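You operate a simulated robot arm through the tools that you are given. There is no shell and no other tool.

You run a simulated robot arm. Do the job below in one go: nothing can be reset, and whatever is moved stays where it is left.

Task
Brush the spilt feed into the dustpan; empty it into the spill tub.
Fine: brush and pan go back. Set down upright: hand brush. What is to be rubbed or washed off counts as gone when no trace of it is left.

Only the result counts: the job must be done as asked and must still hold three seconds after the hand-in. Knocking over, shifting, dropping, spilling or breaking anything else fails it.

Robot
A 6-joint arm with a two-finger gripper, fixed in place. Base frame: the origin is on the floor under the middle of its stand, x ahead of it, y to its left, z up; the work surface is at about z = 0.8. Units: m, degrees, N and s.
It reaches about 1.572 m from its shoulder. Its first joint turns from -166.0 to 166.0 degrees. Payload 2.45 kg.
Tool frame: the origin (TCP) lies between the finger pads and is the grasp point; the fingertips stand 0.02 m ahead of it; z points along the fingers, y is the line along which they close. The gripper opens to 0.14 m; its body begins 0.168 m behind the TCP.
Orientation is told as [roll, pitch, yaw] about the base's x, y, z axes, in that order, counted from this pose: with the fingers straight down and closing along the base's y, the tool's x points along the base's -x, its y along +y and its z along -z.

Tools
- The arm moves only by the tool servo_tool. Its argument "motion" is a list of rows, each a list of 7 numbers: the shift along the base's x, y, z in cm, then the turn, a rotation vector about the base's x, y, z in degrees, then the opening, from 0 (shut) to 1 (fully open). In form: [[dx, dy, dz, ax, ay, az, fingers], ...]. A call has 1 to 20 rows; each row shifts and turns the commanded pose from where the row before left it. A row lasts 0.2 s, in which the tool goes at most 0.05 m and 8.6 degrees; a call with a longer step from one row to the next is refused whole, and so is a gripper value outside its range. Where a pose cannot be reached the arm comes as near as it can. A force on the tool above 40 N (or 10 N above the force at the start of the call, whichever is more), or a blocked arm, ends the call early, and 0.2 s more pass. Each finger travels about 0.045 m/s and halts on what it meets, pressing with about 24 N; the grip force reading is that of the motor and also rises with nothing between the fingers. The clock runs only during rows and for 0.2 s after the last one: add rows that do not move to give the fingers time. The reply holds the time, the measured pose of the TCP, the force on the tool along the base axes, the opening and the grip force, in the units named above and with some noise, with the torque about the TCP (base axes, N m) and any sound that the robot's microphone picked up, and new pictures: "pictures" is both (left out), scene, wrist or none.
- Cameras (640 x 400 px; columns grow to the right, rows downward): "scene" is fixed at [0.0634, -0.6441, 1.4204]; the picture's right is [0.60, -0.80, 0.00], its down [-0.24, -0.18, -0.95] and it looks along [0.77, 0.57, -0.30] (base axes); focal length 365 px, centre (320, 200). "wrist" rides on the gripper at [0.078, 0.011, -0.209] in the tool frame; the picture's right is [-0.14, 0.99, 0.00], its down [-0.92, -0.13, -0.37] and it looks along [-0.36, -0.05, 0.93] (tool axes); focal length 280 px, centre (320, 200). There is no depth. A picture from a camera that has moved, and an enlarged one, comes with that camera's place and axes in the base frame and with its lens. The place of the scene camera against the robot may be out by one fixed shift of up to 0.025 m in any direction.
- zoom(camera, box): a new picture of the part [left, top, right, bottom] of that camera's present view, enlarged. It takes no simulated time.
- job_done(): hands the job in; it is judged then, once.

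Places have to be worked out from the pictures, the camera data and where the tool is seen. Open the gripper and draw the arm clear of the work before you hand the job in, unless the task says otherwise.

The tools are called after "Emit:" as name(argument=value, ...) on one line, values as JSON. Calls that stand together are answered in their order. servo_tool: Moves the arm, as the interface text tells. Its arguments: {"type":"object","properties":{"motion":{"type":"array"},"pictures":{"type":"string","enum":["both","scene","wrist","none"]}},"required":["motion"]} The other tools are called the same way: zoom (camera, box) takes an enlarged picture of a part of a camera's view; job_done () hands the job in.

At the start:

```text
time_s: 0.0
tool_pos: [0.7238, 0.3809, 1.1448]
tcp_rot: [0.0, -0.1, 0.0]
force: [-0.9, 0.1, -0.4]
ft_torque: [0.0, -0.02, 0.01]
finger_gap: 0.1401
grip_force: 0.0
```

scene: 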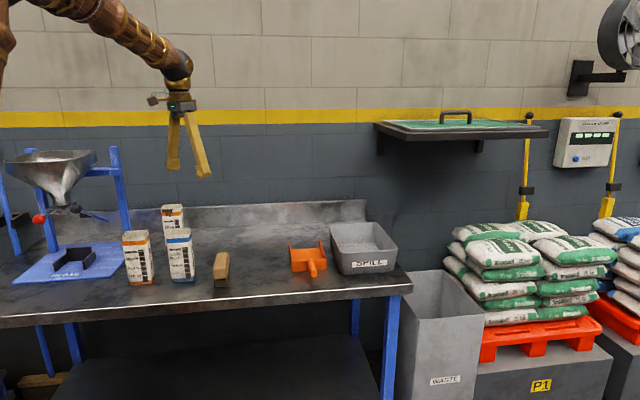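
wrist: 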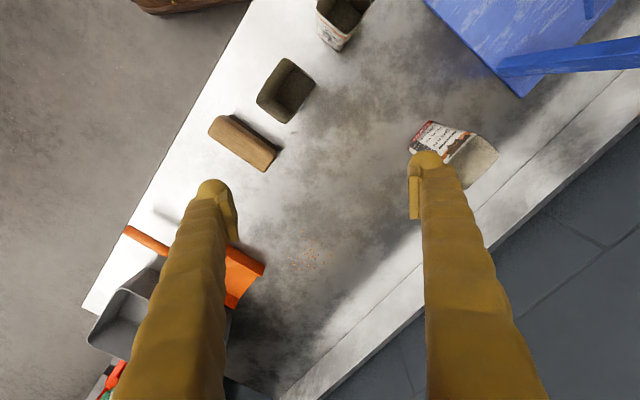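

I start by enlarging the views to locate the brush, the pan, the spill and the tub.

Emit:
zoom(camera="scene", box=[100, 190, 420, 320])

Emit:
zoom(camera="wrist", box=[80, 60, 440, 400])

Emit:
zoom(camera="scene", box=[190, 210, 410, 310])

```text
2.00 times, centred on (260, 255) of scene
camera zoom: at [0.0634, -0.6441, 1.4204], right [0.6, -0.8, 0.0], down [-0.24, -0.18, -0.95], along [0.77, 0.57, -0.3], focal length 730 px, centre (440, 90)
```

zoom: 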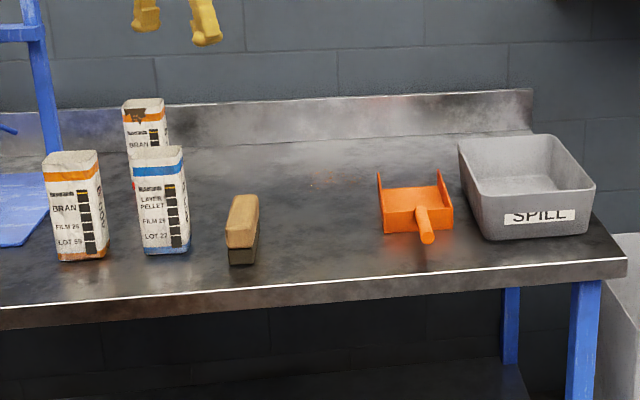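

```text
1.18 times, centred on (260, 230) of wrist
camera zoom: at [0.6459, 0.3913, 1.3536], right [0.14, 0.99, 0.0], down [0.92, -0.13, 0.37], along [0.37, -0.05, -0.93], focal length 330 px, centre (391, 165)
```

zoom: 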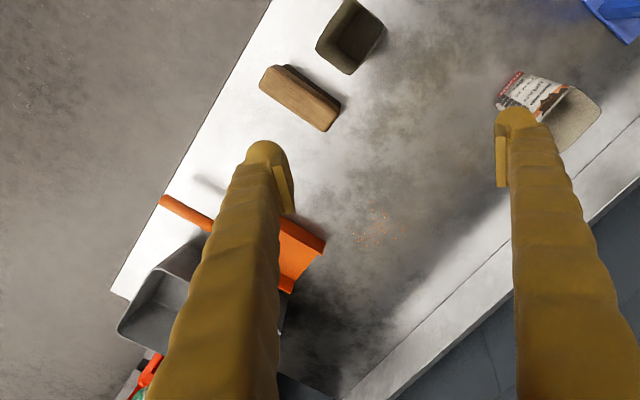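

```text
2.91 times, centred on (300, 260) of scene
camera zoom: at [0.0634, -0.6441, 1.4204], right [0.6, -0.8, 0.0], down [-0.24, -0.18, -0.95], along [0.77, 0.57, -0.3], focal length 1062 px, centre (378, 26)
```

zoom: 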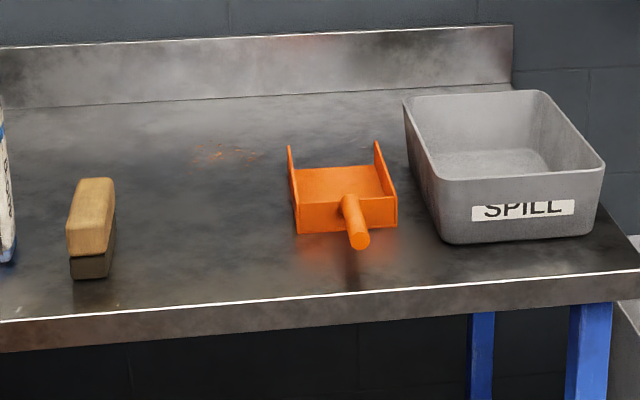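

The spill (orange crumbs) lies near (1.0, 0.31). The pan's handle points toward the bench's front edge, and the bench runs at about 45° to the base axes. I move above the pan and turn 45° to line up with the bench for a better look.

Emit:
servo_tool(motion=[[2.5, -2.5, 0, 0, 0, 7.5, 1], [2.5, -2.5, 0, 0, 0, 7.5, 1], [2.5, -2.5, 0, 0, 0, 7.5, 1], [2.5, -2.5, 0, 0, 0, 7.5, 1], [2.5, -2.5, 0, 0, 0, 7.5, 1], [2.5, -2.5, 0, 0, 0, 7.5, 1], [0, 0, 0, 0, 0, 0, 1]])

```text
time_s: 1.6
tool_pos: [0.8738, 0.2308, 1.1457]
tcp_rot: [0.0, 0.0, 45.1]
force: [0.2, 0.8, -0.4]
ft_torque: [-0.03, 0.01, -0.01]
finger_gap: 0.1399
grip_force: 0.1
camera wrist: at [0.8111, 0.182, 1.3537], right [-0.6, 0.8, 0.0], down [0.74, 0.56, 0.37], along [0.29, 0.22, -0.93], focal length 280 px, centre (320, 200)
```

scene: 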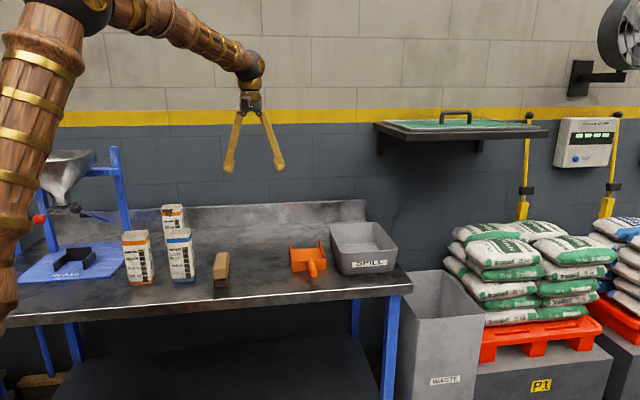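
wrist: 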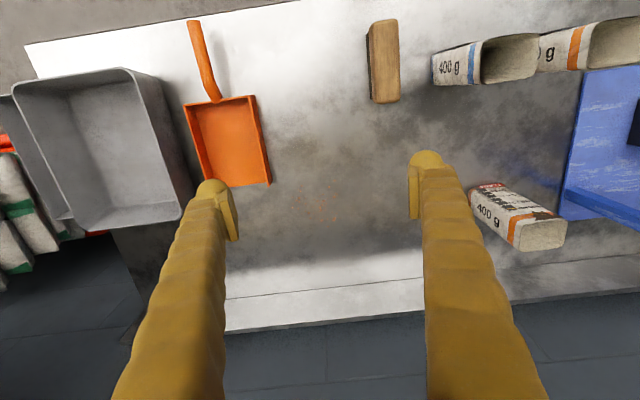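

The view is aligned with the bench now: pan mouth centre near (1.06, 0.155), facing the back, spill near (1.01, 0.315), brush near (0.714, 0.238). I enlarge the details before going on.

Emit:
zoom(camera="wrist", box=[260, 170, 380, 245])

Emit:
zoom(camera="wrist", box=[160, 10, 290, 200])

Emit:
zoom(camera="scene", box=[205, 240, 245, 295])

Emit:
zoom(camera="scene", box=[280, 225, 340, 285])

```text
5.33 times, centred on (320, 208) of wrist
camera zoom: at [0.8111, 0.182, 1.3537], right [-0.6, 0.8, 0.0], down [0.74, 0.56, 0.37], along [0.29, 0.22, -0.93], focal length 1495 px, centre (320, 160)
```

zoom: 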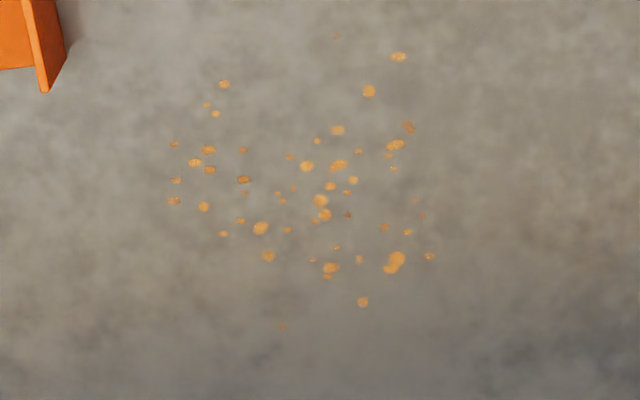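

```text
2.11 times, centred on (225, 105) of wrist
camera zoom: at [0.8111, 0.182, 1.3537], right [-0.6, 0.8, 0.0], down [0.74, 0.56, 0.37], along [0.29, 0.22, -0.93], focal length 590 px, centre (520, 400)
```

zoom: 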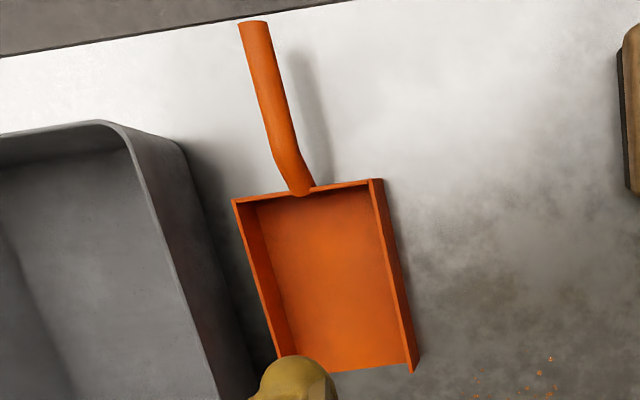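

```text
7.27 times, centred on (225, 268) of scene
camera zoom: at [0.0634, -0.6441, 1.4204], right [0.6, -0.8, 0.0], down [-0.24, -0.18, -0.95], along [0.77, 0.57, -0.3], focal length 2655 px, centre (1011, -291)
```

zoom: 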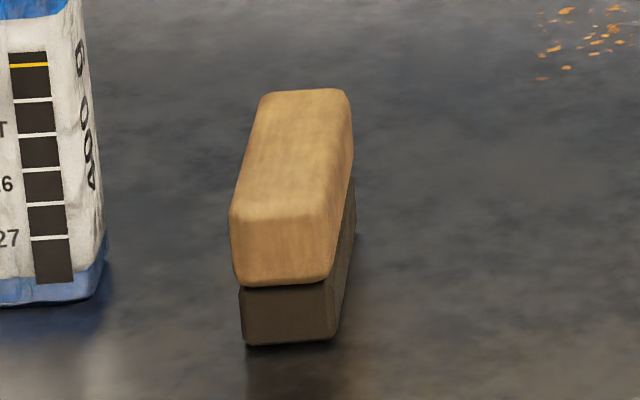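

```text
6.67 times, centred on (310, 255) of scene
camera zoom: at [0.0634, -0.6441, 1.4204], right [0.6, -0.8, 0.0], down [-0.24, -0.18, -0.95], along [0.77, 0.57, -0.3], focal length 2434 px, centre (387, -167)
```

zoom: 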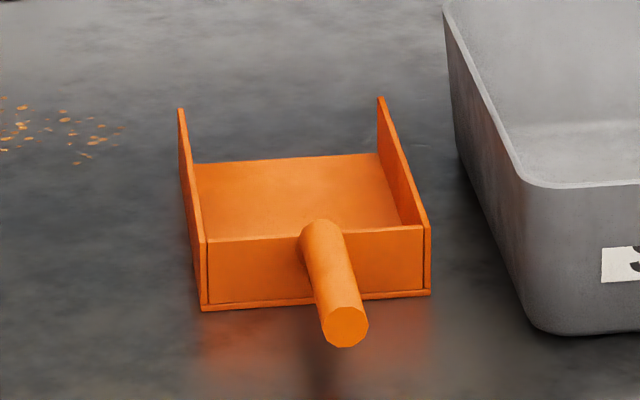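

The feed is a patch of loose crumbs about 11 cm across, and the pan's mouth faces the back wall, about 15 cm to the right of it. I move over the pan handle for a closer view of its shape and height.

Emit:
servo_tool(motion=[[0.2, -4, -1.5, 0, 0, 0, 1], [0.2, -4, -1.5, 0, 0, 0, 1], [0.2, -4, -1.5, 0, 0, 0, 1], [0.2, -4, -1.5, 0, 0, 0, 1], [0.2, -4, -1.5, 0, 0, 0, 1], [0, 0, 0, 0, 0, 0, 1]])

Emit:
zoom(camera="scene", box=[200, 80, 440, 280])

```text
time_s: 3.0
tool_pos: [0.8838, 0.0311, 1.0678]
tcp_rot: [0.0, -0.1, 45.0]
force: [-0.2, -0.2, -1.0]
ft_torque: [-0.02, 0.01, 0.01]
finger_gap: 0.14
grip_force: 0.1
camera wrist: at [0.8211, -0.0171, 1.2778], right [-0.6, 0.8, 0.0], down [0.74, 0.56, 0.37], along [0.29, 0.22, -0.93], focal length 280 px, centre (320, 200)
```

scene: 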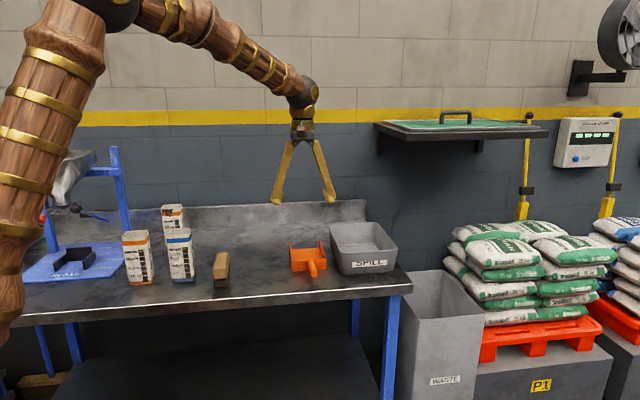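
wrist: 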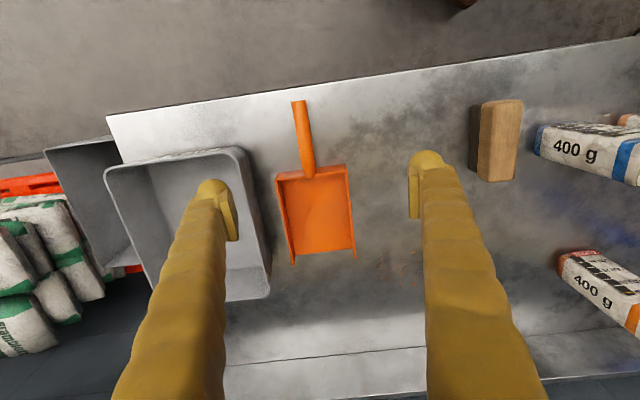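

```text
2.00 times, centred on (320, 180) of scene
camera zoom: at [0.0634, -0.6441, 1.4204], right [0.6, -0.8, 0.0], down [-0.24, -0.18, -0.95], along [0.77, 0.57, -0.3], focal length 730 px, centre (320, 240)
```

zoom: 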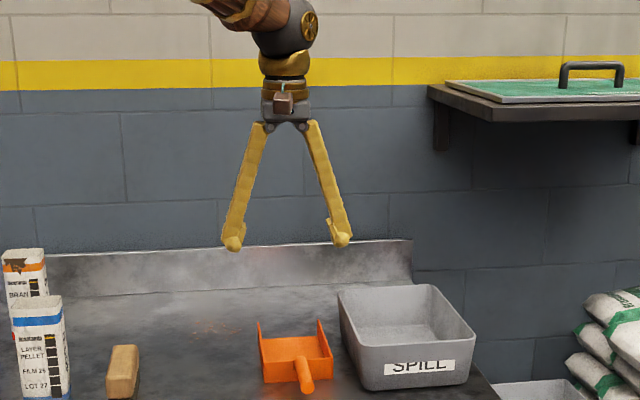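

Triangulating the two wrist views puts the handle tip near (0.851, -0.031, 0.853). I enlarge this view for the pan's walls, mouth and handle direction.

Emit:
zoom(camera="wrist", box=[240, 80, 400, 290])

Emit:
zoom(camera="wrist", box=[360, 230, 440, 290])

Emit:
zoom(camera="wrist", box=[450, 80, 540, 200])

```text
1.90 times, centred on (320, 185) of wrist
camera zoom: at [0.8211, -0.0171, 1.2778], right [-0.6, 0.8, 0.0], down [0.74, 0.56, 0.37], along [0.29, 0.22, -0.93], focal length 534 px, centre (320, 229)
```

zoom: 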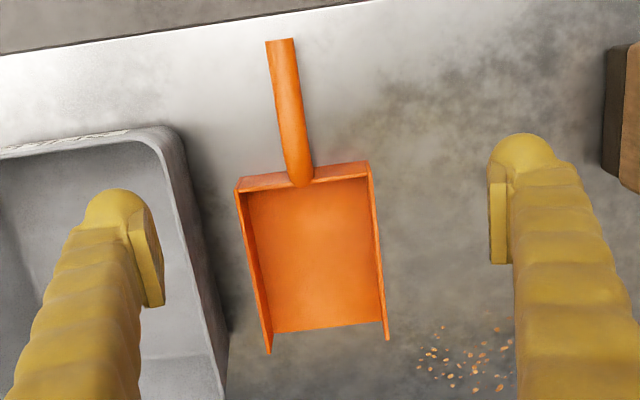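

```text
6.67 times, centred on (400, 260) of wrist
camera zoom: at [0.8211, -0.0171, 1.2778], right [-0.6, 0.8, 0.0], down [0.74, 0.56, 0.37], along [0.29, 0.22, -0.93], focal length 1869 px, centre (-213, -200)
```

zoom: 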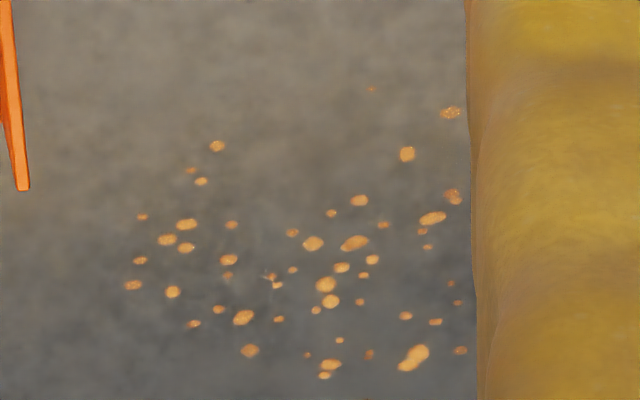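

```text
3.33 times, centred on (495, 140) of wrist
camera zoom: at [0.8211, -0.0171, 1.2778], right [-0.6, 0.8, 0.0], down [0.74, 0.56, 0.37], along [0.29, 0.22, -0.93], focal length 935 px, centre (-263, 400)
```

zoom: 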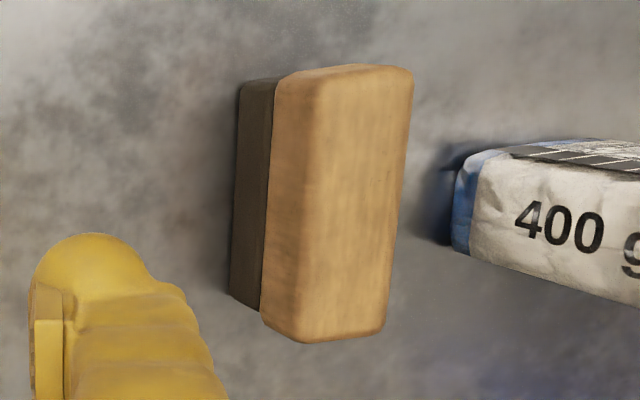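

The crumbs are small 3D grains about 5 mm across. The pan lies square to the bench at 45°: centreline from the handle tip (0.851, -0.031) to the mouth centre (1.051, 0.167), walls about 35 mm high. I now look at the brush to measure it against the pan's mouth width of about 0.115 m.

Emit:
servo_tool(motion=[[-3.6, 2.6, -0.7, 0, 0, 0, 0.6], [-3.6, 2.6, -0.7, 0, 0, 0, 0.6], [-3.6, 2.6, -0.7, 0, 0, 0, 0.6], [-3.6, 2.6, -0.7, 0, 0, 0, 0.6], [-3.6, 2.6, -0.7, 0, 0, 0, 0.6], [-3.4, 2.6, -0.7, 0, 0, 0, 0.6], [0, 0, 0, 0, 0, 0, 0.6]])

Emit:
zoom(camera="wrist", box=[260, 120, 400, 280])

```text
time_s: 4.6
tool_pos: [0.6683, 0.1878, 1.0285]
tcp_rot: [0.0, -0.2, 45.0]
force: [-0.4, 0.9, -0.9]
ft_torque: [0.01, 0.01, 0.03]
finger_gap: 0.0841
grip_force: 0.0
camera wrist: at [0.6066, 0.1403, 1.237], right [-0.6, 0.8, 0.0], down [0.74, 0.56, 0.37], along [0.29, 0.22, -0.93], focal length 280 px, centre (320, 200)
```

scene: 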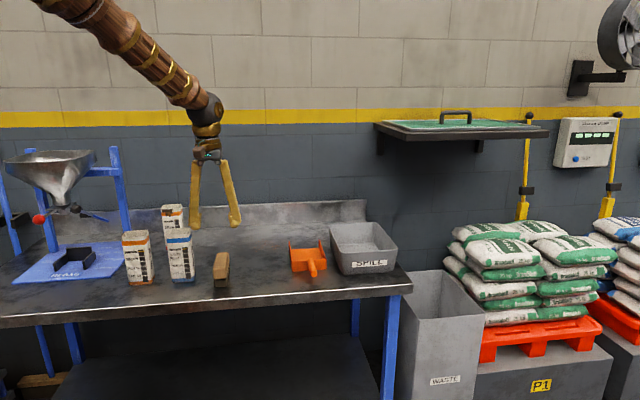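
wrist: 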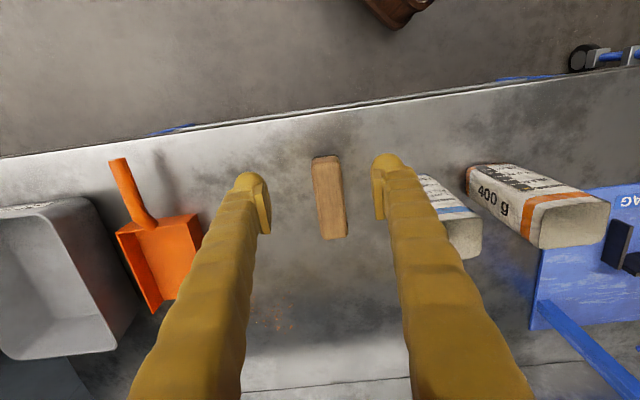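

```text
2.50 times, centred on (330, 200) of wrist
camera zoom: at [0.6066, 0.1403, 1.237], right [-0.6, 0.8, 0.0], down [0.74, 0.56, 0.37], along [0.29, 0.22, -0.93], focal length 701 px, centre (295, 200)
```

zoom: 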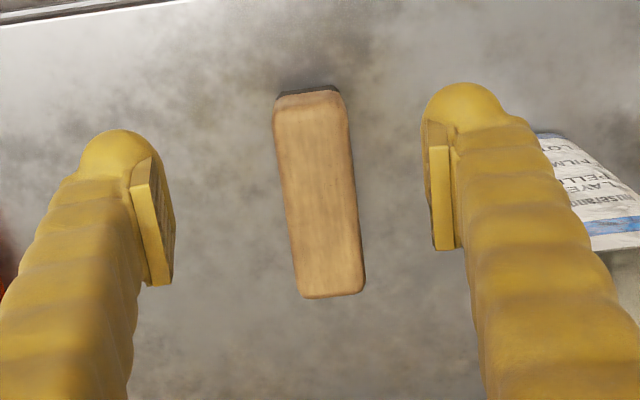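

The brush is about 0.118 × 0.038 × 0.06 m, long axis at 45°, centred near (0.716, 0.242). First I will move the pan in front of the spill, so I tip the gripper 50° forward, fingers pointing to the back of the bench, and go above the pan handle near (0.887, 0.004).

Emit:
servo_tool(motion=[[2.74, -2.3, -1.0, 4.42, -4.42, 0, 0.45], [2.74, -2.3, -1.0, 4.42, -4.42, 0, 0.45], [2.74, -2.3, -1.0, 4.42, -4.42, 0, 0.45], [2.74, -2.3, -1.0, 4.42, -4.42, 0, 0.45], [2.74, -2.3, -1.0, 4.42, -4.42, 0, 0.45], [2.74, -2.3, -1.0, 4.42, -4.42, 0, 0.45], [2.74, -2.3, -1.0, 4.42, -4.42, 0, 0.45], [2.74, -2.3, -1.0, 4.42, -4.42, 0, 0.45], [0, 0, 0, 0, 0, 0, 0.45]])

Emit:
zoom(camera="wrist", box=[200, 100, 460, 320])

```text
time_s: 6.6
tool_pos: [0.8887, 0.0022, 0.9481]
tcp_rot: [0.0, -50.1, 45.1]
force: [0.0, 1.1, 0.1]
ft_torque: [-0.01, 0.0, 0.03]
finger_gap: 0.0629
grip_force: 0.0
camera wrist: at [0.7334, -0.1387, 1.0217], right [-0.64, 0.76, 0.11], down [0.31, 0.13, 0.94], along [0.71, 0.63, -0.32], focal length 280 px, centre (320, 200)
```

scene: 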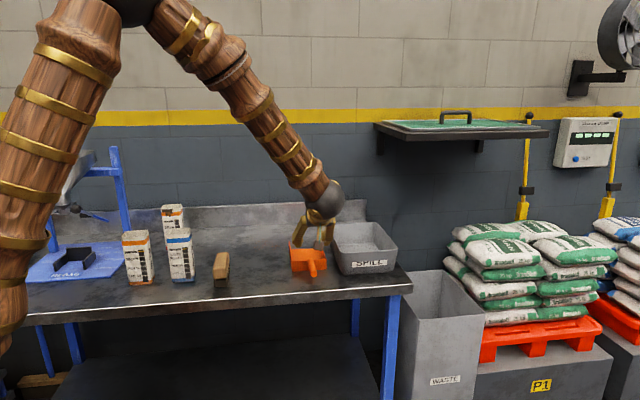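
wrist: 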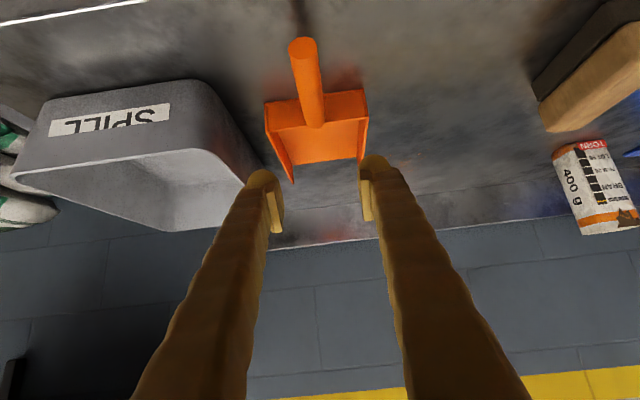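

```text
1.82 times, centred on (330, 210) of wrist
camera zoom: at [0.7334, -0.1387, 1.0217], right [-0.64, 0.76, 0.11], down [0.31, 0.13, 0.94], along [0.71, 0.63, -0.32], focal length 510 px, centre (302, 182)
```

zoom: 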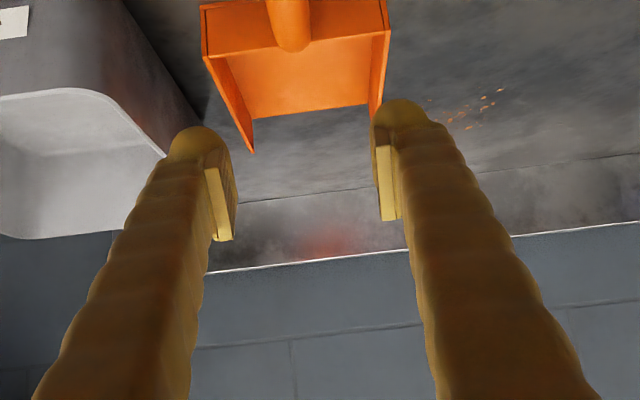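

The handle is centred under the open fingers (s1 about 0.626 for both). I lower straight down to the handle height of about 0.843.

Emit:
servo_tool(motion=[[0, 0, -2.5, 0, 0, 0, 0.45], [0, 0, -2.5, 0, 0, 0, 0.45], [0, 0, -2.5, 0, 0, 0, 0.45], [0, 0, -1.5, 0, 0, 0, 0.45], [0, 0, -1.3, 0, 0, 0, 0.45], [0, 0, 0, 0, 0, 0, 0.45]])

Emit:
zoom(camera="scene", box=[270, 190, 370, 290])

```text
time_s: 8.0
tool_pos: [0.8883, 0.0021, 0.845]
tcp_rot: [0.0, -50.1, 45.0]
force: [0.3, 0.4, -0.5]
ft_torque: [0.03, -0.03, 0.0]
finger_gap: 0.063
grip_force: 0.0
camera wrist: at [0.7337, -0.1385, 0.9192], right [-0.64, 0.76, 0.11], down [0.31, 0.13, 0.94], along [0.71, 0.63, -0.32], focal length 280 px, centre (320, 200)
```

scene: 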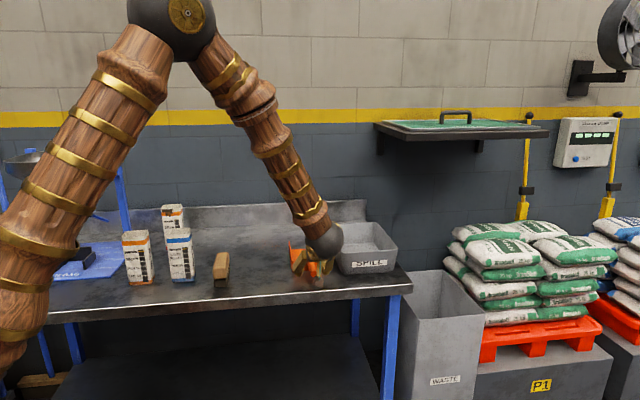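
wrist: 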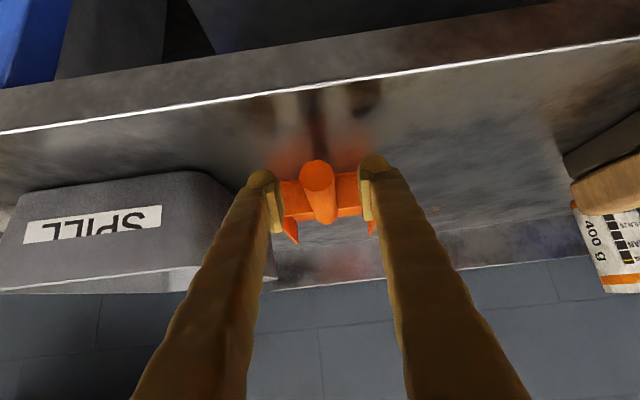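

```text
4.00 times, centred on (320, 240) of scene
camera zoom: at [0.0634, -0.6441, 1.4204], right [0.6, -0.8, 0.0], down [-0.24, -0.18, -0.95], along [0.77, 0.57, -0.3], focal length 1460 px, centre (320, 40)
```

zoom: 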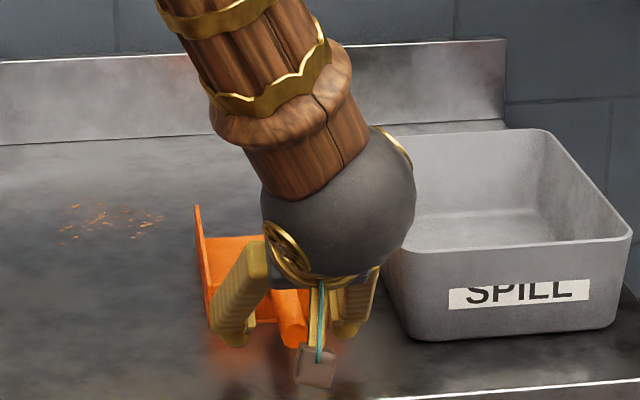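

The handle lies between the fingers at the TCP height. I close on it and wait for the grip.

Emit:
servo_tool(motion=[[0, 0, 0, 0, 0, 0, 0], [0, 0, 0, 0, 0, 0, 0], [0, 0, 0, 0, 0, 0, 0], [0, 0, 0, 0, 0, 0, 0], [0, 0, 0, 0, 0, 0, 0]], pictures="wrist")

```text
time_s: 9.2
tool_pos: [0.8897, 0.0033, 0.8444]
tcp_rot: [0.0, -50.2, 45.0]
force: [1.1, 0.1, -0.6]
ft_torque: [0.01, 0.0, 0.03]
finger_gap: 0.0204
grip_force: 23.7
camera wrist: at [0.7337, -0.1385, 0.9193], right [-0.64, 0.76, 0.11], down [0.31, 0.13, 0.94], along [0.71, 0.63, -0.32], focal length 280 px, centre (320, 200)
```

wrist: 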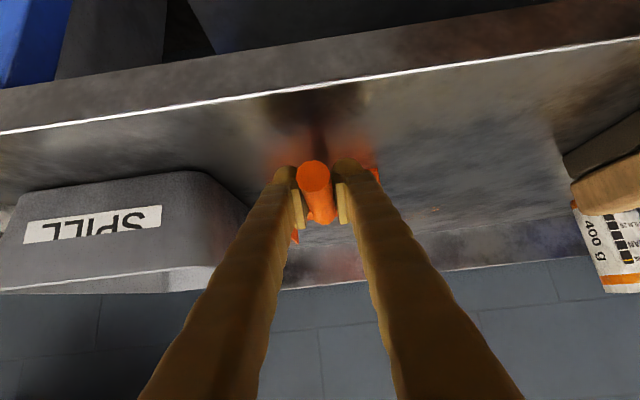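

The handle is gripped (20 mm thick, 23.7 N); home grasp pose noted as (0.889, 0.003, 0.845). I lift 1.5 cm to see how the pan hangs in the grip.

Emit:
servo_tool(motion=[[0, 0, 0.5, 0, 0, 0, 0], [0, 0, 0.5, 0, 0, 0, 0], [0, 0, 0.5, 0, 0, 0, 0], [0, 0, 0, 0, 0, 0, 0]])

Emit:
zoom(camera="scene", box=[270, 190, 370, 290])

Emit:
zoom(camera="wrist", box=[240, 120, 400, 280])

```text
time_s: 10.2
tool_pos: [0.8893, 0.0028, 0.86]
tcp_rot: [0.1, -50.1, 44.9]
force: [0.4, 0.0, -2.1]
ft_torque: [-0.11, 0.09, 0.01]
finger_gap: 0.0204
grip_force: 24.7
camera wrist: at [0.7336, -0.1388, 0.9341], right [-0.64, 0.76, 0.11], down [0.31, 0.13, 0.94], along [0.71, 0.63, -0.32], focal length 280 px, centre (320, 200)
```

scene: 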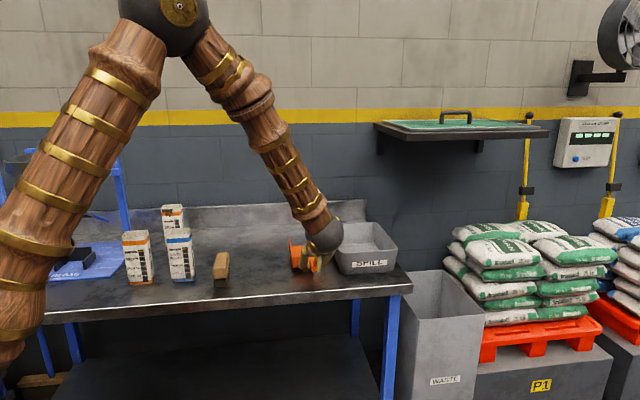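
wrist: 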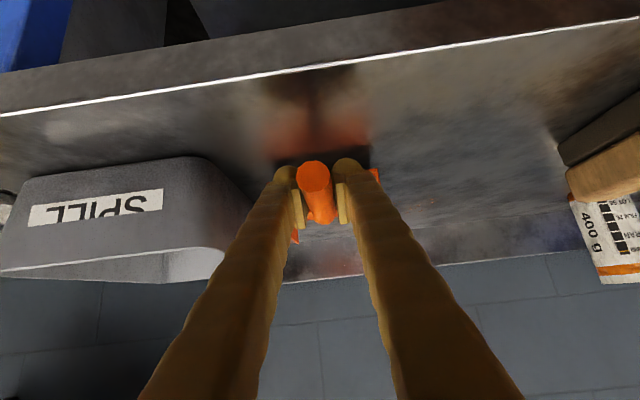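

```text
4.00 times, centred on (320, 240) of scene
camera zoom: at [0.0634, -0.6441, 1.4204], right [0.6, -0.8, 0.0], down [-0.24, -0.18, -0.95], along [0.77, 0.57, -0.3], focal length 1460 px, centre (320, 40)
```

zoom: 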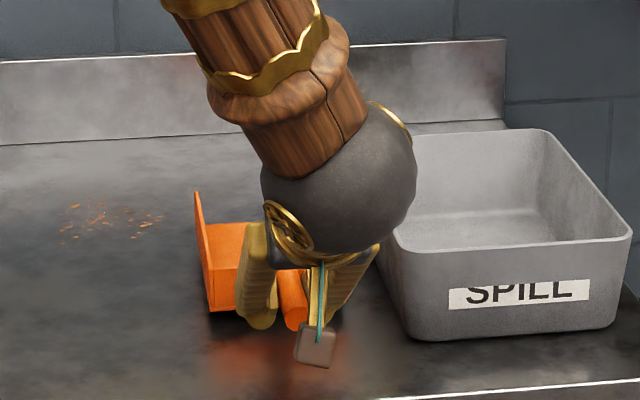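

```text
2.50 times, centred on (320, 200) of wrist
camera zoom: at [0.7336, -0.1388, 0.9341], right [-0.64, 0.76, 0.11], down [0.31, 0.13, 0.94], along [0.71, 0.63, -0.32], focal length 701 px, centre (320, 200)
```

zoom: 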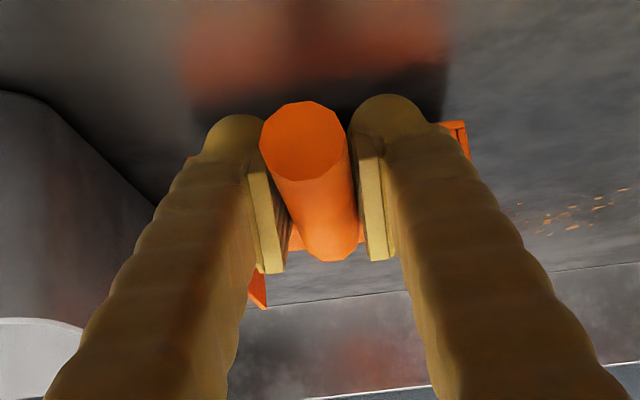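

The pan hangs level and firm, weighing about 0.15 kg. I move it 5.5 cm forward and 14.3 cm left along the bench, so its mouth faces the spill centre, and lower it again.

Emit:
servo_tool(motion=[[-1.95, -1.95, 0, 0, 0, 0, 0], [-1.94, -1.94, 0, 0, 0, 0, 0], [-2.52, 2.52, 0, 0, 0, 0, 0], [-2.52, 2.52, 0, 0, 0, 0, 0], [-2.52, 2.52, 0, 0, 0, 0, 0], [-2.52, 2.52, 0, 0, 0, 0, 0], [0, 0, -0.5, 0, 0, 0, 0], [0, 0, -0.5, 0, 0, 0, 0], [0, 0, -0.45, 0, 0, 0, 0], [0, 0, 0, 0, 0, 0, 0]])

Emit:
zoom(camera="scene", box=[210, 190, 370, 290])

```text
time_s: 12.4
tool_pos: [0.749, 0.0635, 0.8455]
tcp_rot: [-0.1, -50.1, 44.9]
force: [-0.6, 0.9, 0.2]
ft_torque: [0.23, -0.22, 0.05]
finger_gap: 0.0201
grip_force: 23.6
camera wrist: at [0.5936, -0.077, 0.9194], right [-0.64, 0.76, 0.11], down [0.31, 0.13, 0.94], along [0.71, 0.63, -0.32], focal length 280 px, centre (320, 200)
```

scene: 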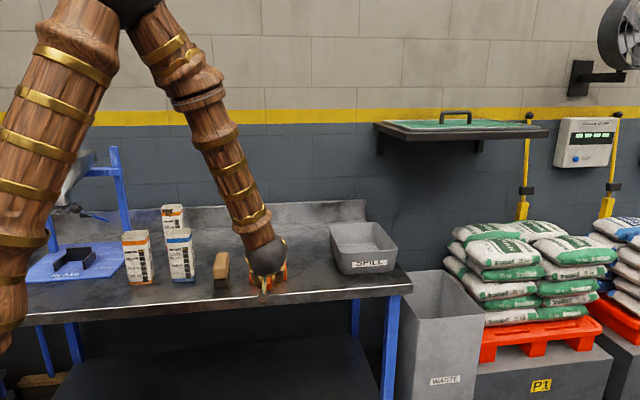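
wrist: 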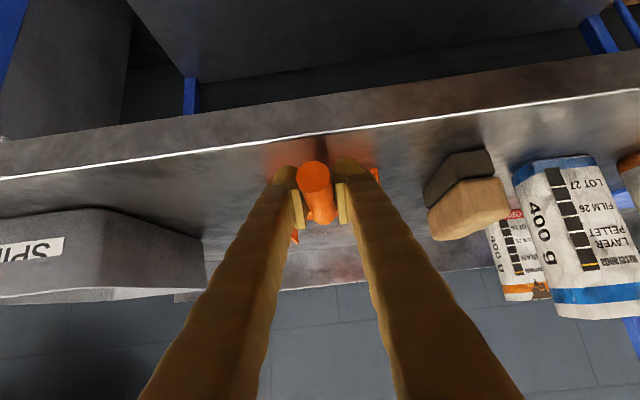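

```text
4.00 times, centred on (290, 240) of scene
camera zoom: at [0.0634, -0.6441, 1.4204], right [0.6, -0.8, 0.0], down [-0.24, -0.18, -0.95], along [0.77, 0.57, -0.3], focal length 1460 px, centre (440, 40)
```

zoom: 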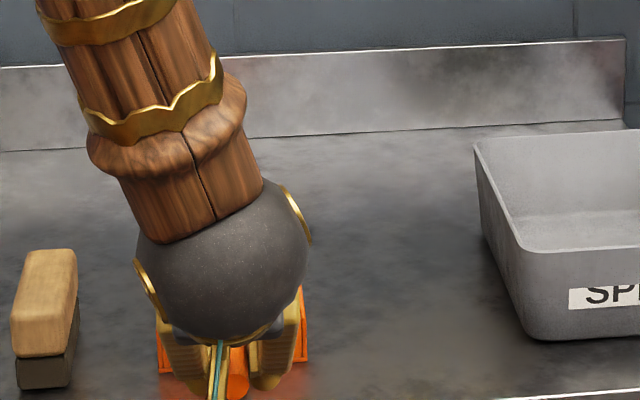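

The pan is down on the bench (weight off the wrist). I release it, rise clear, and swing back to vertical while looking at the pan and the spill.

Emit:
servo_tool(motion=[[0, 0, 0, 0, 0, 0, 0.4], [0, 0, 0, 0, 0, 0, 0.4], [0, 0, 0, 0, 0, 0, 0.4], [0, 0, 2, 0, 0, 0, 0.4], [0, 0, 4, 0, 0, 0, 0.4], [0, 0, 4, 0, 0, 0, 0.4], [1, 1, 2.5, -4.42, 4.42, 0, 0.5], [1, 1, 2.5, -4.42, 4.42, 0, 0.6], [1, 1, 2.5, -4.42, 4.42, 0, 0.7], [1, 1, 2.5, -4.42, 4.42, 0, 0.8], [1, 1, 2.5, -4.42, 4.42, 0, 0.9], [1, 1, 2.5, -4.42, 4.42, 0, 1], [1, 1, 0, -4.42, 4.42, 0, 1], [1, 1, 0, -4.42, 4.42, 0, 1], [0, 0, 0, 0, 0, 0, 1]])

Emit:
zoom(camera="wrist", box=[210, 60, 430, 280])

```text
time_s: 15.6
tool_pos: [0.8285, 0.1435, 1.0958]
tcp_rot: [-0.1, 0.0, 44.9]
force: [0.0, 0.0, 0.3]
ft_torque: [0.02, 0.03, -0.01]
finger_gap: 0.14
grip_force: 0.2
camera wrist: at [0.7664, 0.0968, 1.3039], right [-0.6, 0.8, 0.0], down [0.74, 0.56, 0.37], along [0.29, 0.22, -0.93], focal length 280 px, centre (320, 200)
```

scene: 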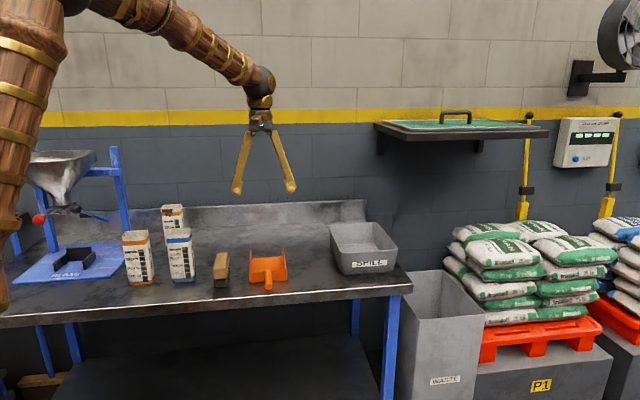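
wrist: 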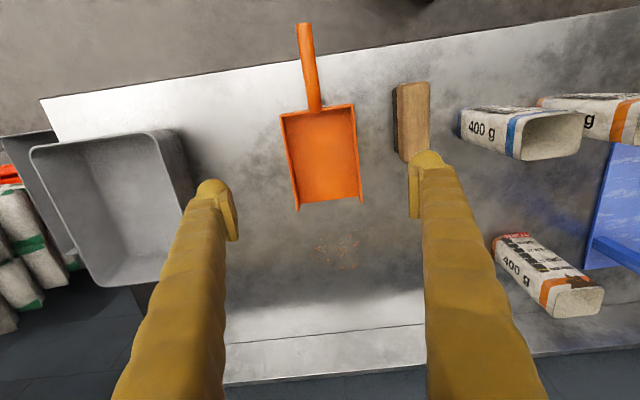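

```text
1.82 times, centred on (320, 170) of wrist
camera zoom: at [0.7664, 0.0968, 1.3039], right [-0.6, 0.8, 0.0], down [0.74, 0.56, 0.37], along [0.29, 0.22, -0.93], focal length 510 px, centre (320, 254)
```

zoom: 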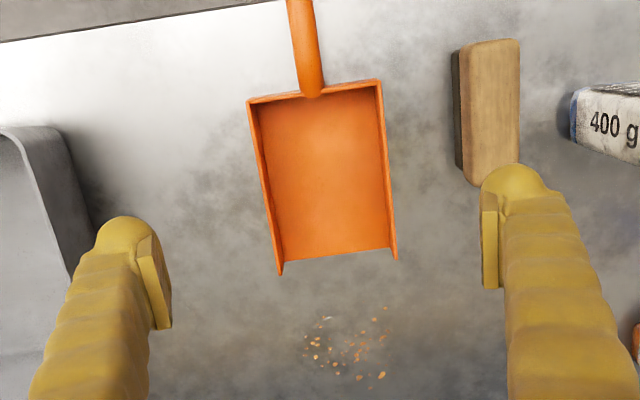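

The pan's mouth (centre about (0.912, 0.230)) now faces the spill (about (0.995, 0.306)) with roughly 6 cm of clearance. Next I go over the brush at about (0.719, 0.242) with the fingers across its short side.

Emit:
servo_tool(motion=[[-2.2, 2.0, -1.5, 0, 0, 0, 0.65], [-2.2, 2.0, -1.5, 0, 0, 0, 0.65], [-2.2, 2.0, -2.5, 0, 0, 0, 0.65], [-2.2, 2.0, -2.5, 0, 0, 0, 0.65], [-2.1, 1.9, -2.5, 0, 0, 0, 0.65], [0, 0, -3.0, 0, 0, 0, 0.65], [0, 0, -2.0, 0, 0, 0, 0.65], [0, 0, 0, 0, 0, 0, 0.65]])

Emit:
zoom(camera="wrist", box=[220, 100, 420, 260])

Emit:
zoom(camera="scene", box=[160, 180, 300, 300])

```text
time_s: 17.4
tool_pos: [0.7203, 0.2435, 0.9411]
tcp_rot: [0.0, -0.1, 45.0]
force: [0.1, 0.0, 0.1]
ft_torque: [0.01, -0.01, 0.01]
finger_gap: 0.0908
grip_force: 0.0
camera wrist: at [0.6577, 0.1957, 1.149], right [-0.6, 0.8, 0.0], down [0.74, 0.56, 0.37], along [0.29, 0.22, -0.93], focal length 280 px, centre (320, 200)
```

scene: 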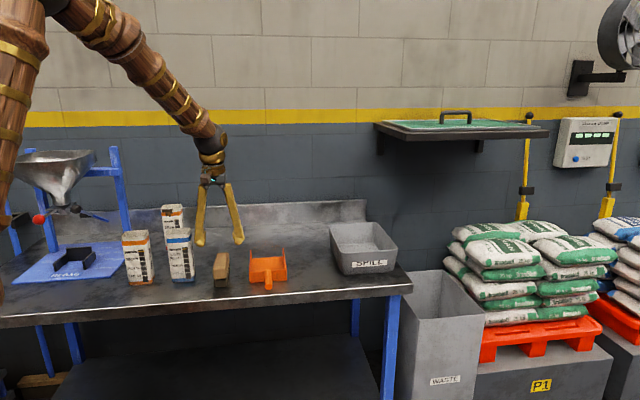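
wrist: 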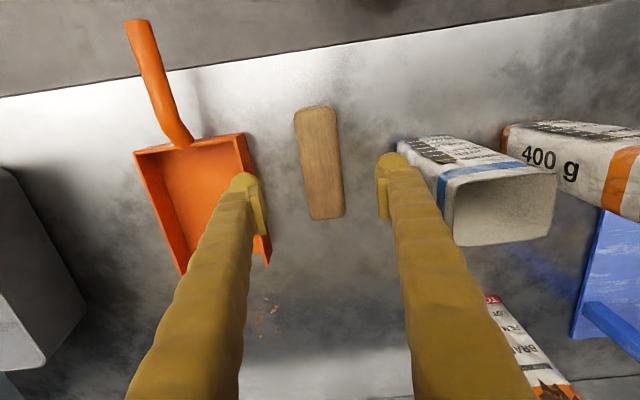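

```text
2.50 times, centred on (320, 180) of wrist
camera zoom: at [0.6577, 0.1957, 1.149], right [-0.6, 0.8, 0.0], down [0.74, 0.56, 0.37], along [0.29, 0.22, -0.93], focal length 701 px, centre (320, 250)
```

zoom: 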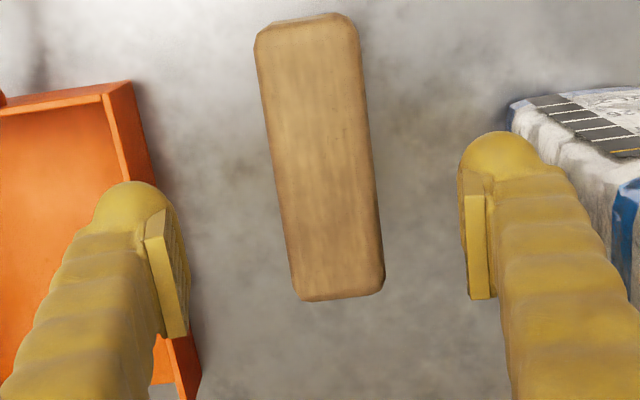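

```text
3.33 times, centred on (230, 240) of scene
camera zoom: at [0.0634, -0.6441, 1.4204], right [0.6, -0.8, 0.0], down [-0.24, -0.18, -0.95], along [0.77, 0.57, -0.3], focal length 1217 px, centre (620, 67)
```

zoom: 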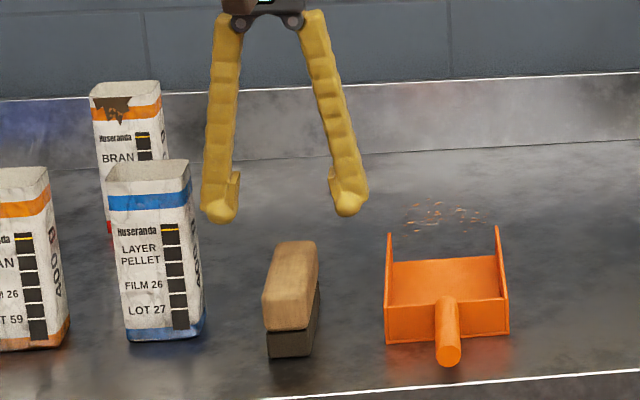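

The fingers straddle the brush (its centre about (0.717, 0.243), within 2–3 mm of the TCP), and the feed bag on the left is clear by over 2 cm. I narrow the opening a bit, go down to about z 0.854 and look again.

Emit:
servo_tool(motion=[[0, 0, 0, 0, 0, 0, 0.5], [0, 0, -2, 0, 0, 0, 0.5], [0, 0, -2, 0, 0, 0, 0.5], [0, 0, -2, 0, 0, 0, 0.5], [0, 0, -1.6, 0, 0, 0, 0.5], [0, 0, -1, 0, 0, 0, 0.5], [0, 0, 0, 0, 0, 0, 0.5]])

Emit:
zoom(camera="scene", box=[160, 200, 300, 300])

```text
time_s: 19.0
tool_pos: [0.7204, 0.2433, 0.8532]
tcp_rot: [0.1, -0.1, 45.0]
force: [0.0, 1.2, -0.7]
ft_torque: [0.01, -0.05, 0.0]
finger_gap: 0.0701
grip_force: 0.2
camera wrist: at [0.6575, 0.1962, 1.0633], right [-0.6, 0.8, 0.0], down [0.74, 0.56, 0.37], along [0.29, 0.22, -0.93], focal length 280 px, centre (320, 200)
```

scene: 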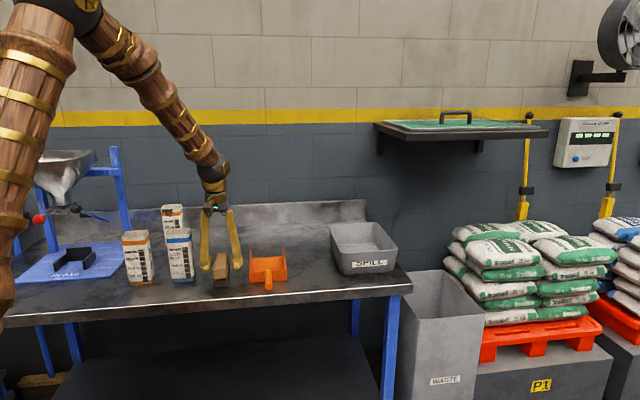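
wrist: 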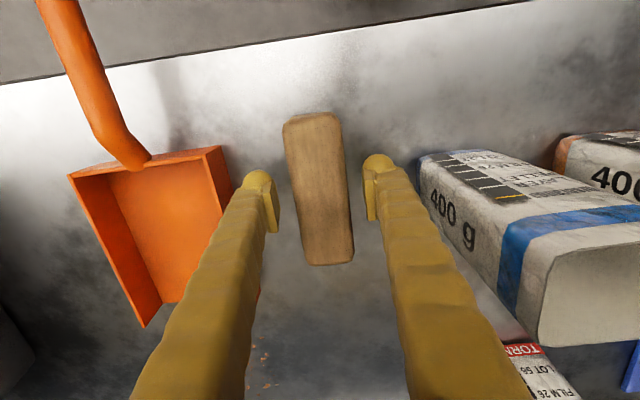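

```text
4.00 times, centred on (230, 250) of scene
camera zoom: at [0.0634, -0.6441, 1.4204], right [0.6, -0.8, 0.0], down [-0.24, -0.18, -0.95], along [0.77, 0.57, -0.3], focal length 1460 px, centre (680, 0)
```

zoom: 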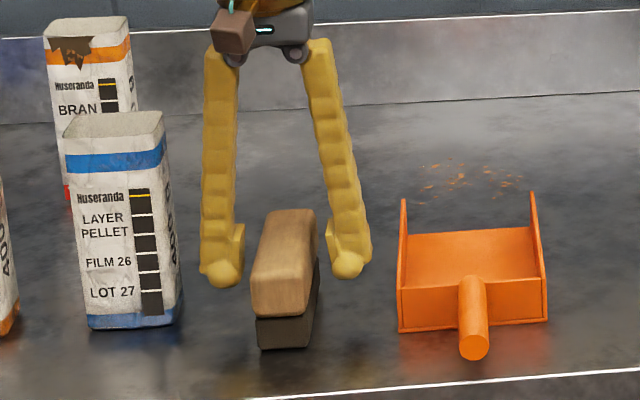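

The pads are level with the wooden block, tips about 3 cm above the bench. I close on the brush.

Emit:
servo_tool(motion=[[0, 0, 0, 0, 0, 0, 0], [0, 0, 0, 0, 0, 0, 0], [0, 0, 0, 0, 0, 0, 0], [0, 0, 0, 0, 0, 0, 0], [0, 0, 0, 0, 0, 0, 0]], pictures="wrist")

Emit:
zoom(camera="scene", box=[160, 200, 300, 300])

```text
time_s: 20.2
tool_pos: [0.72, 0.2442, 0.855]
tcp_rot: [0.0, -0.2, 44.9]
force: [-0.1, -0.3, 0.4]
ft_torque: [0.02, 0.0, 0.02]
finger_gap: 0.0409
grip_force: 24.0
camera wrist: at [0.6575, 0.1962, 1.0634], right [-0.6, 0.8, 0.0], down [0.74, 0.56, 0.37], along [0.29, 0.22, -0.93], focal length 280 px, centre (320, 200)
```

wrist: 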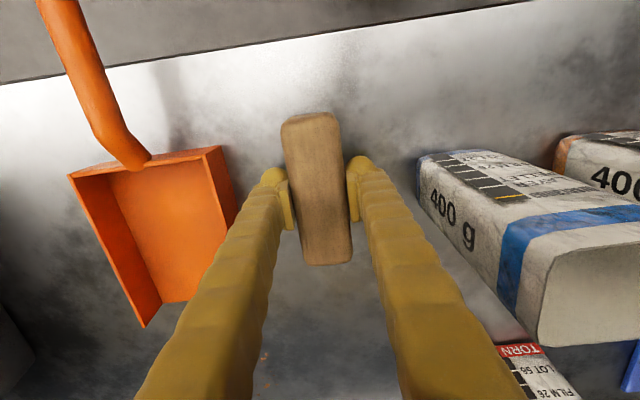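

```text
4.00 times, centred on (230, 250) of scene
camera zoom: at [0.0634, -0.6441, 1.4204], right [0.6, -0.8, 0.0], down [-0.24, -0.18, -0.95], along [0.77, 0.57, -0.3], focal length 1460 px, centre (680, 0)
```

zoom: 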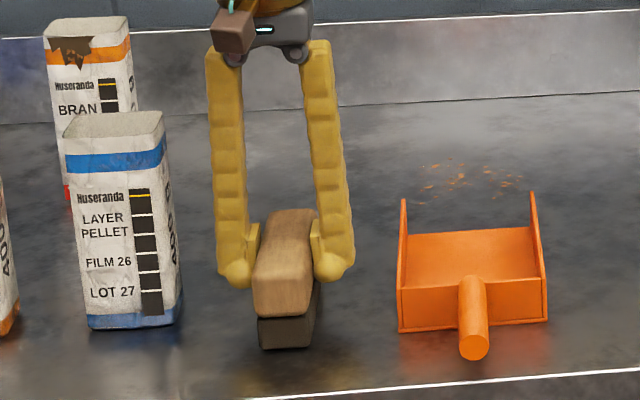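

The brush is held (41 mm wide); its home grasp pose is (0.720, 0.244, 0.854) at yaw 45. I lift it, carry it over to behind the spill and turn it 90° so its long side faces the pan.

Emit:
servo_tool(motion=[[0, 0, 2, 0, 0, 0, 0], [0, 0, 3.5, 0, 0, 0, 0], [0, 0, 3.5, 0, 0, 0, 0], [3.196, 1.28, 0, 0, 0, -8.18, 0], [3.196, 1.28, 0, 0, 0, -8.18, 0], [3.196, 1.28, 0, 0, 0, -8.18, 0], [3.196, 1.28, 0, 0, 0, -8.18, 0], [3.196, 1.28, 0, 0, 0, -8.18, 0], [3.196, 1.28, 0, 0, 0, -8.18, 0], [3.196, 1.28, 0, 0, 0, -8.18, 0], [3.196, 1.28, 0, 0, 0, -8.18, 0], [3.196, 1.28, 0, 0, 0, -8.18, 0], [3.196, 1.28, 0, 0, 0, -8.18, 0], [3.196, 1.28, 0, 0, 0, -8.2, 0], [0, 0, 0, 0, 0, 0, 0]])

Emit:
zoom(camera="scene", box=[210, 190, 330, 290])

```text
time_s: 23.4
tool_pos: [1.0718, 0.3859, 0.9447]
tcp_rot: [0.0, 0.0, -45.3]
force: [0.8, -1.3, -1.4]
ft_torque: [0.01, -0.02, -0.02]
finger_gap: 0.0412
grip_force: 24.7
camera wrist: at [1.0256, 0.4483, 1.1536], right [0.8, 0.6, 0.0], down [0.56, -0.74, 0.37], along [0.22, -0.3, -0.93], focal length 280 px, centre (320, 200)
```

scene: 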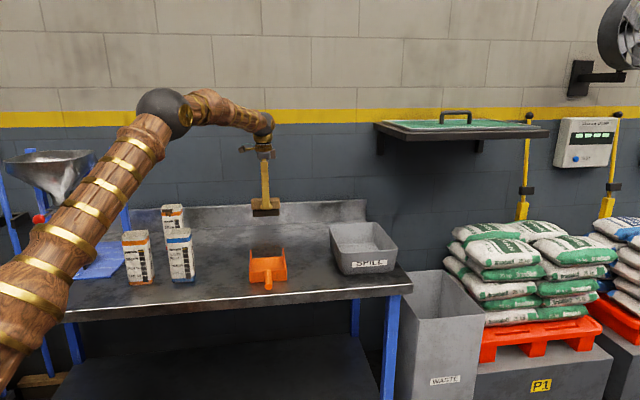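
wrist: 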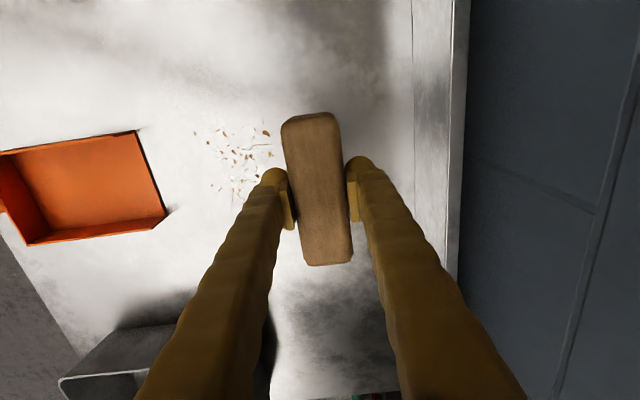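

```text
4.00 times, centred on (270, 240) of scene
camera zoom: at [0.0634, -0.6441, 1.4204], right [0.6, -0.8, 0.0], down [-0.24, -0.18, -0.95], along [0.77, 0.57, -0.3], focal length 1460 px, centre (520, 40)
```

zoom: 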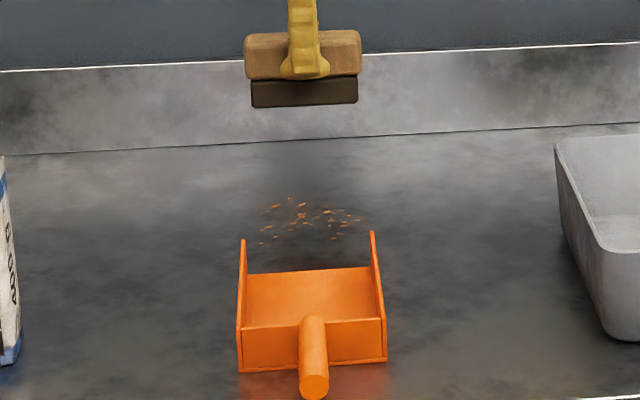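

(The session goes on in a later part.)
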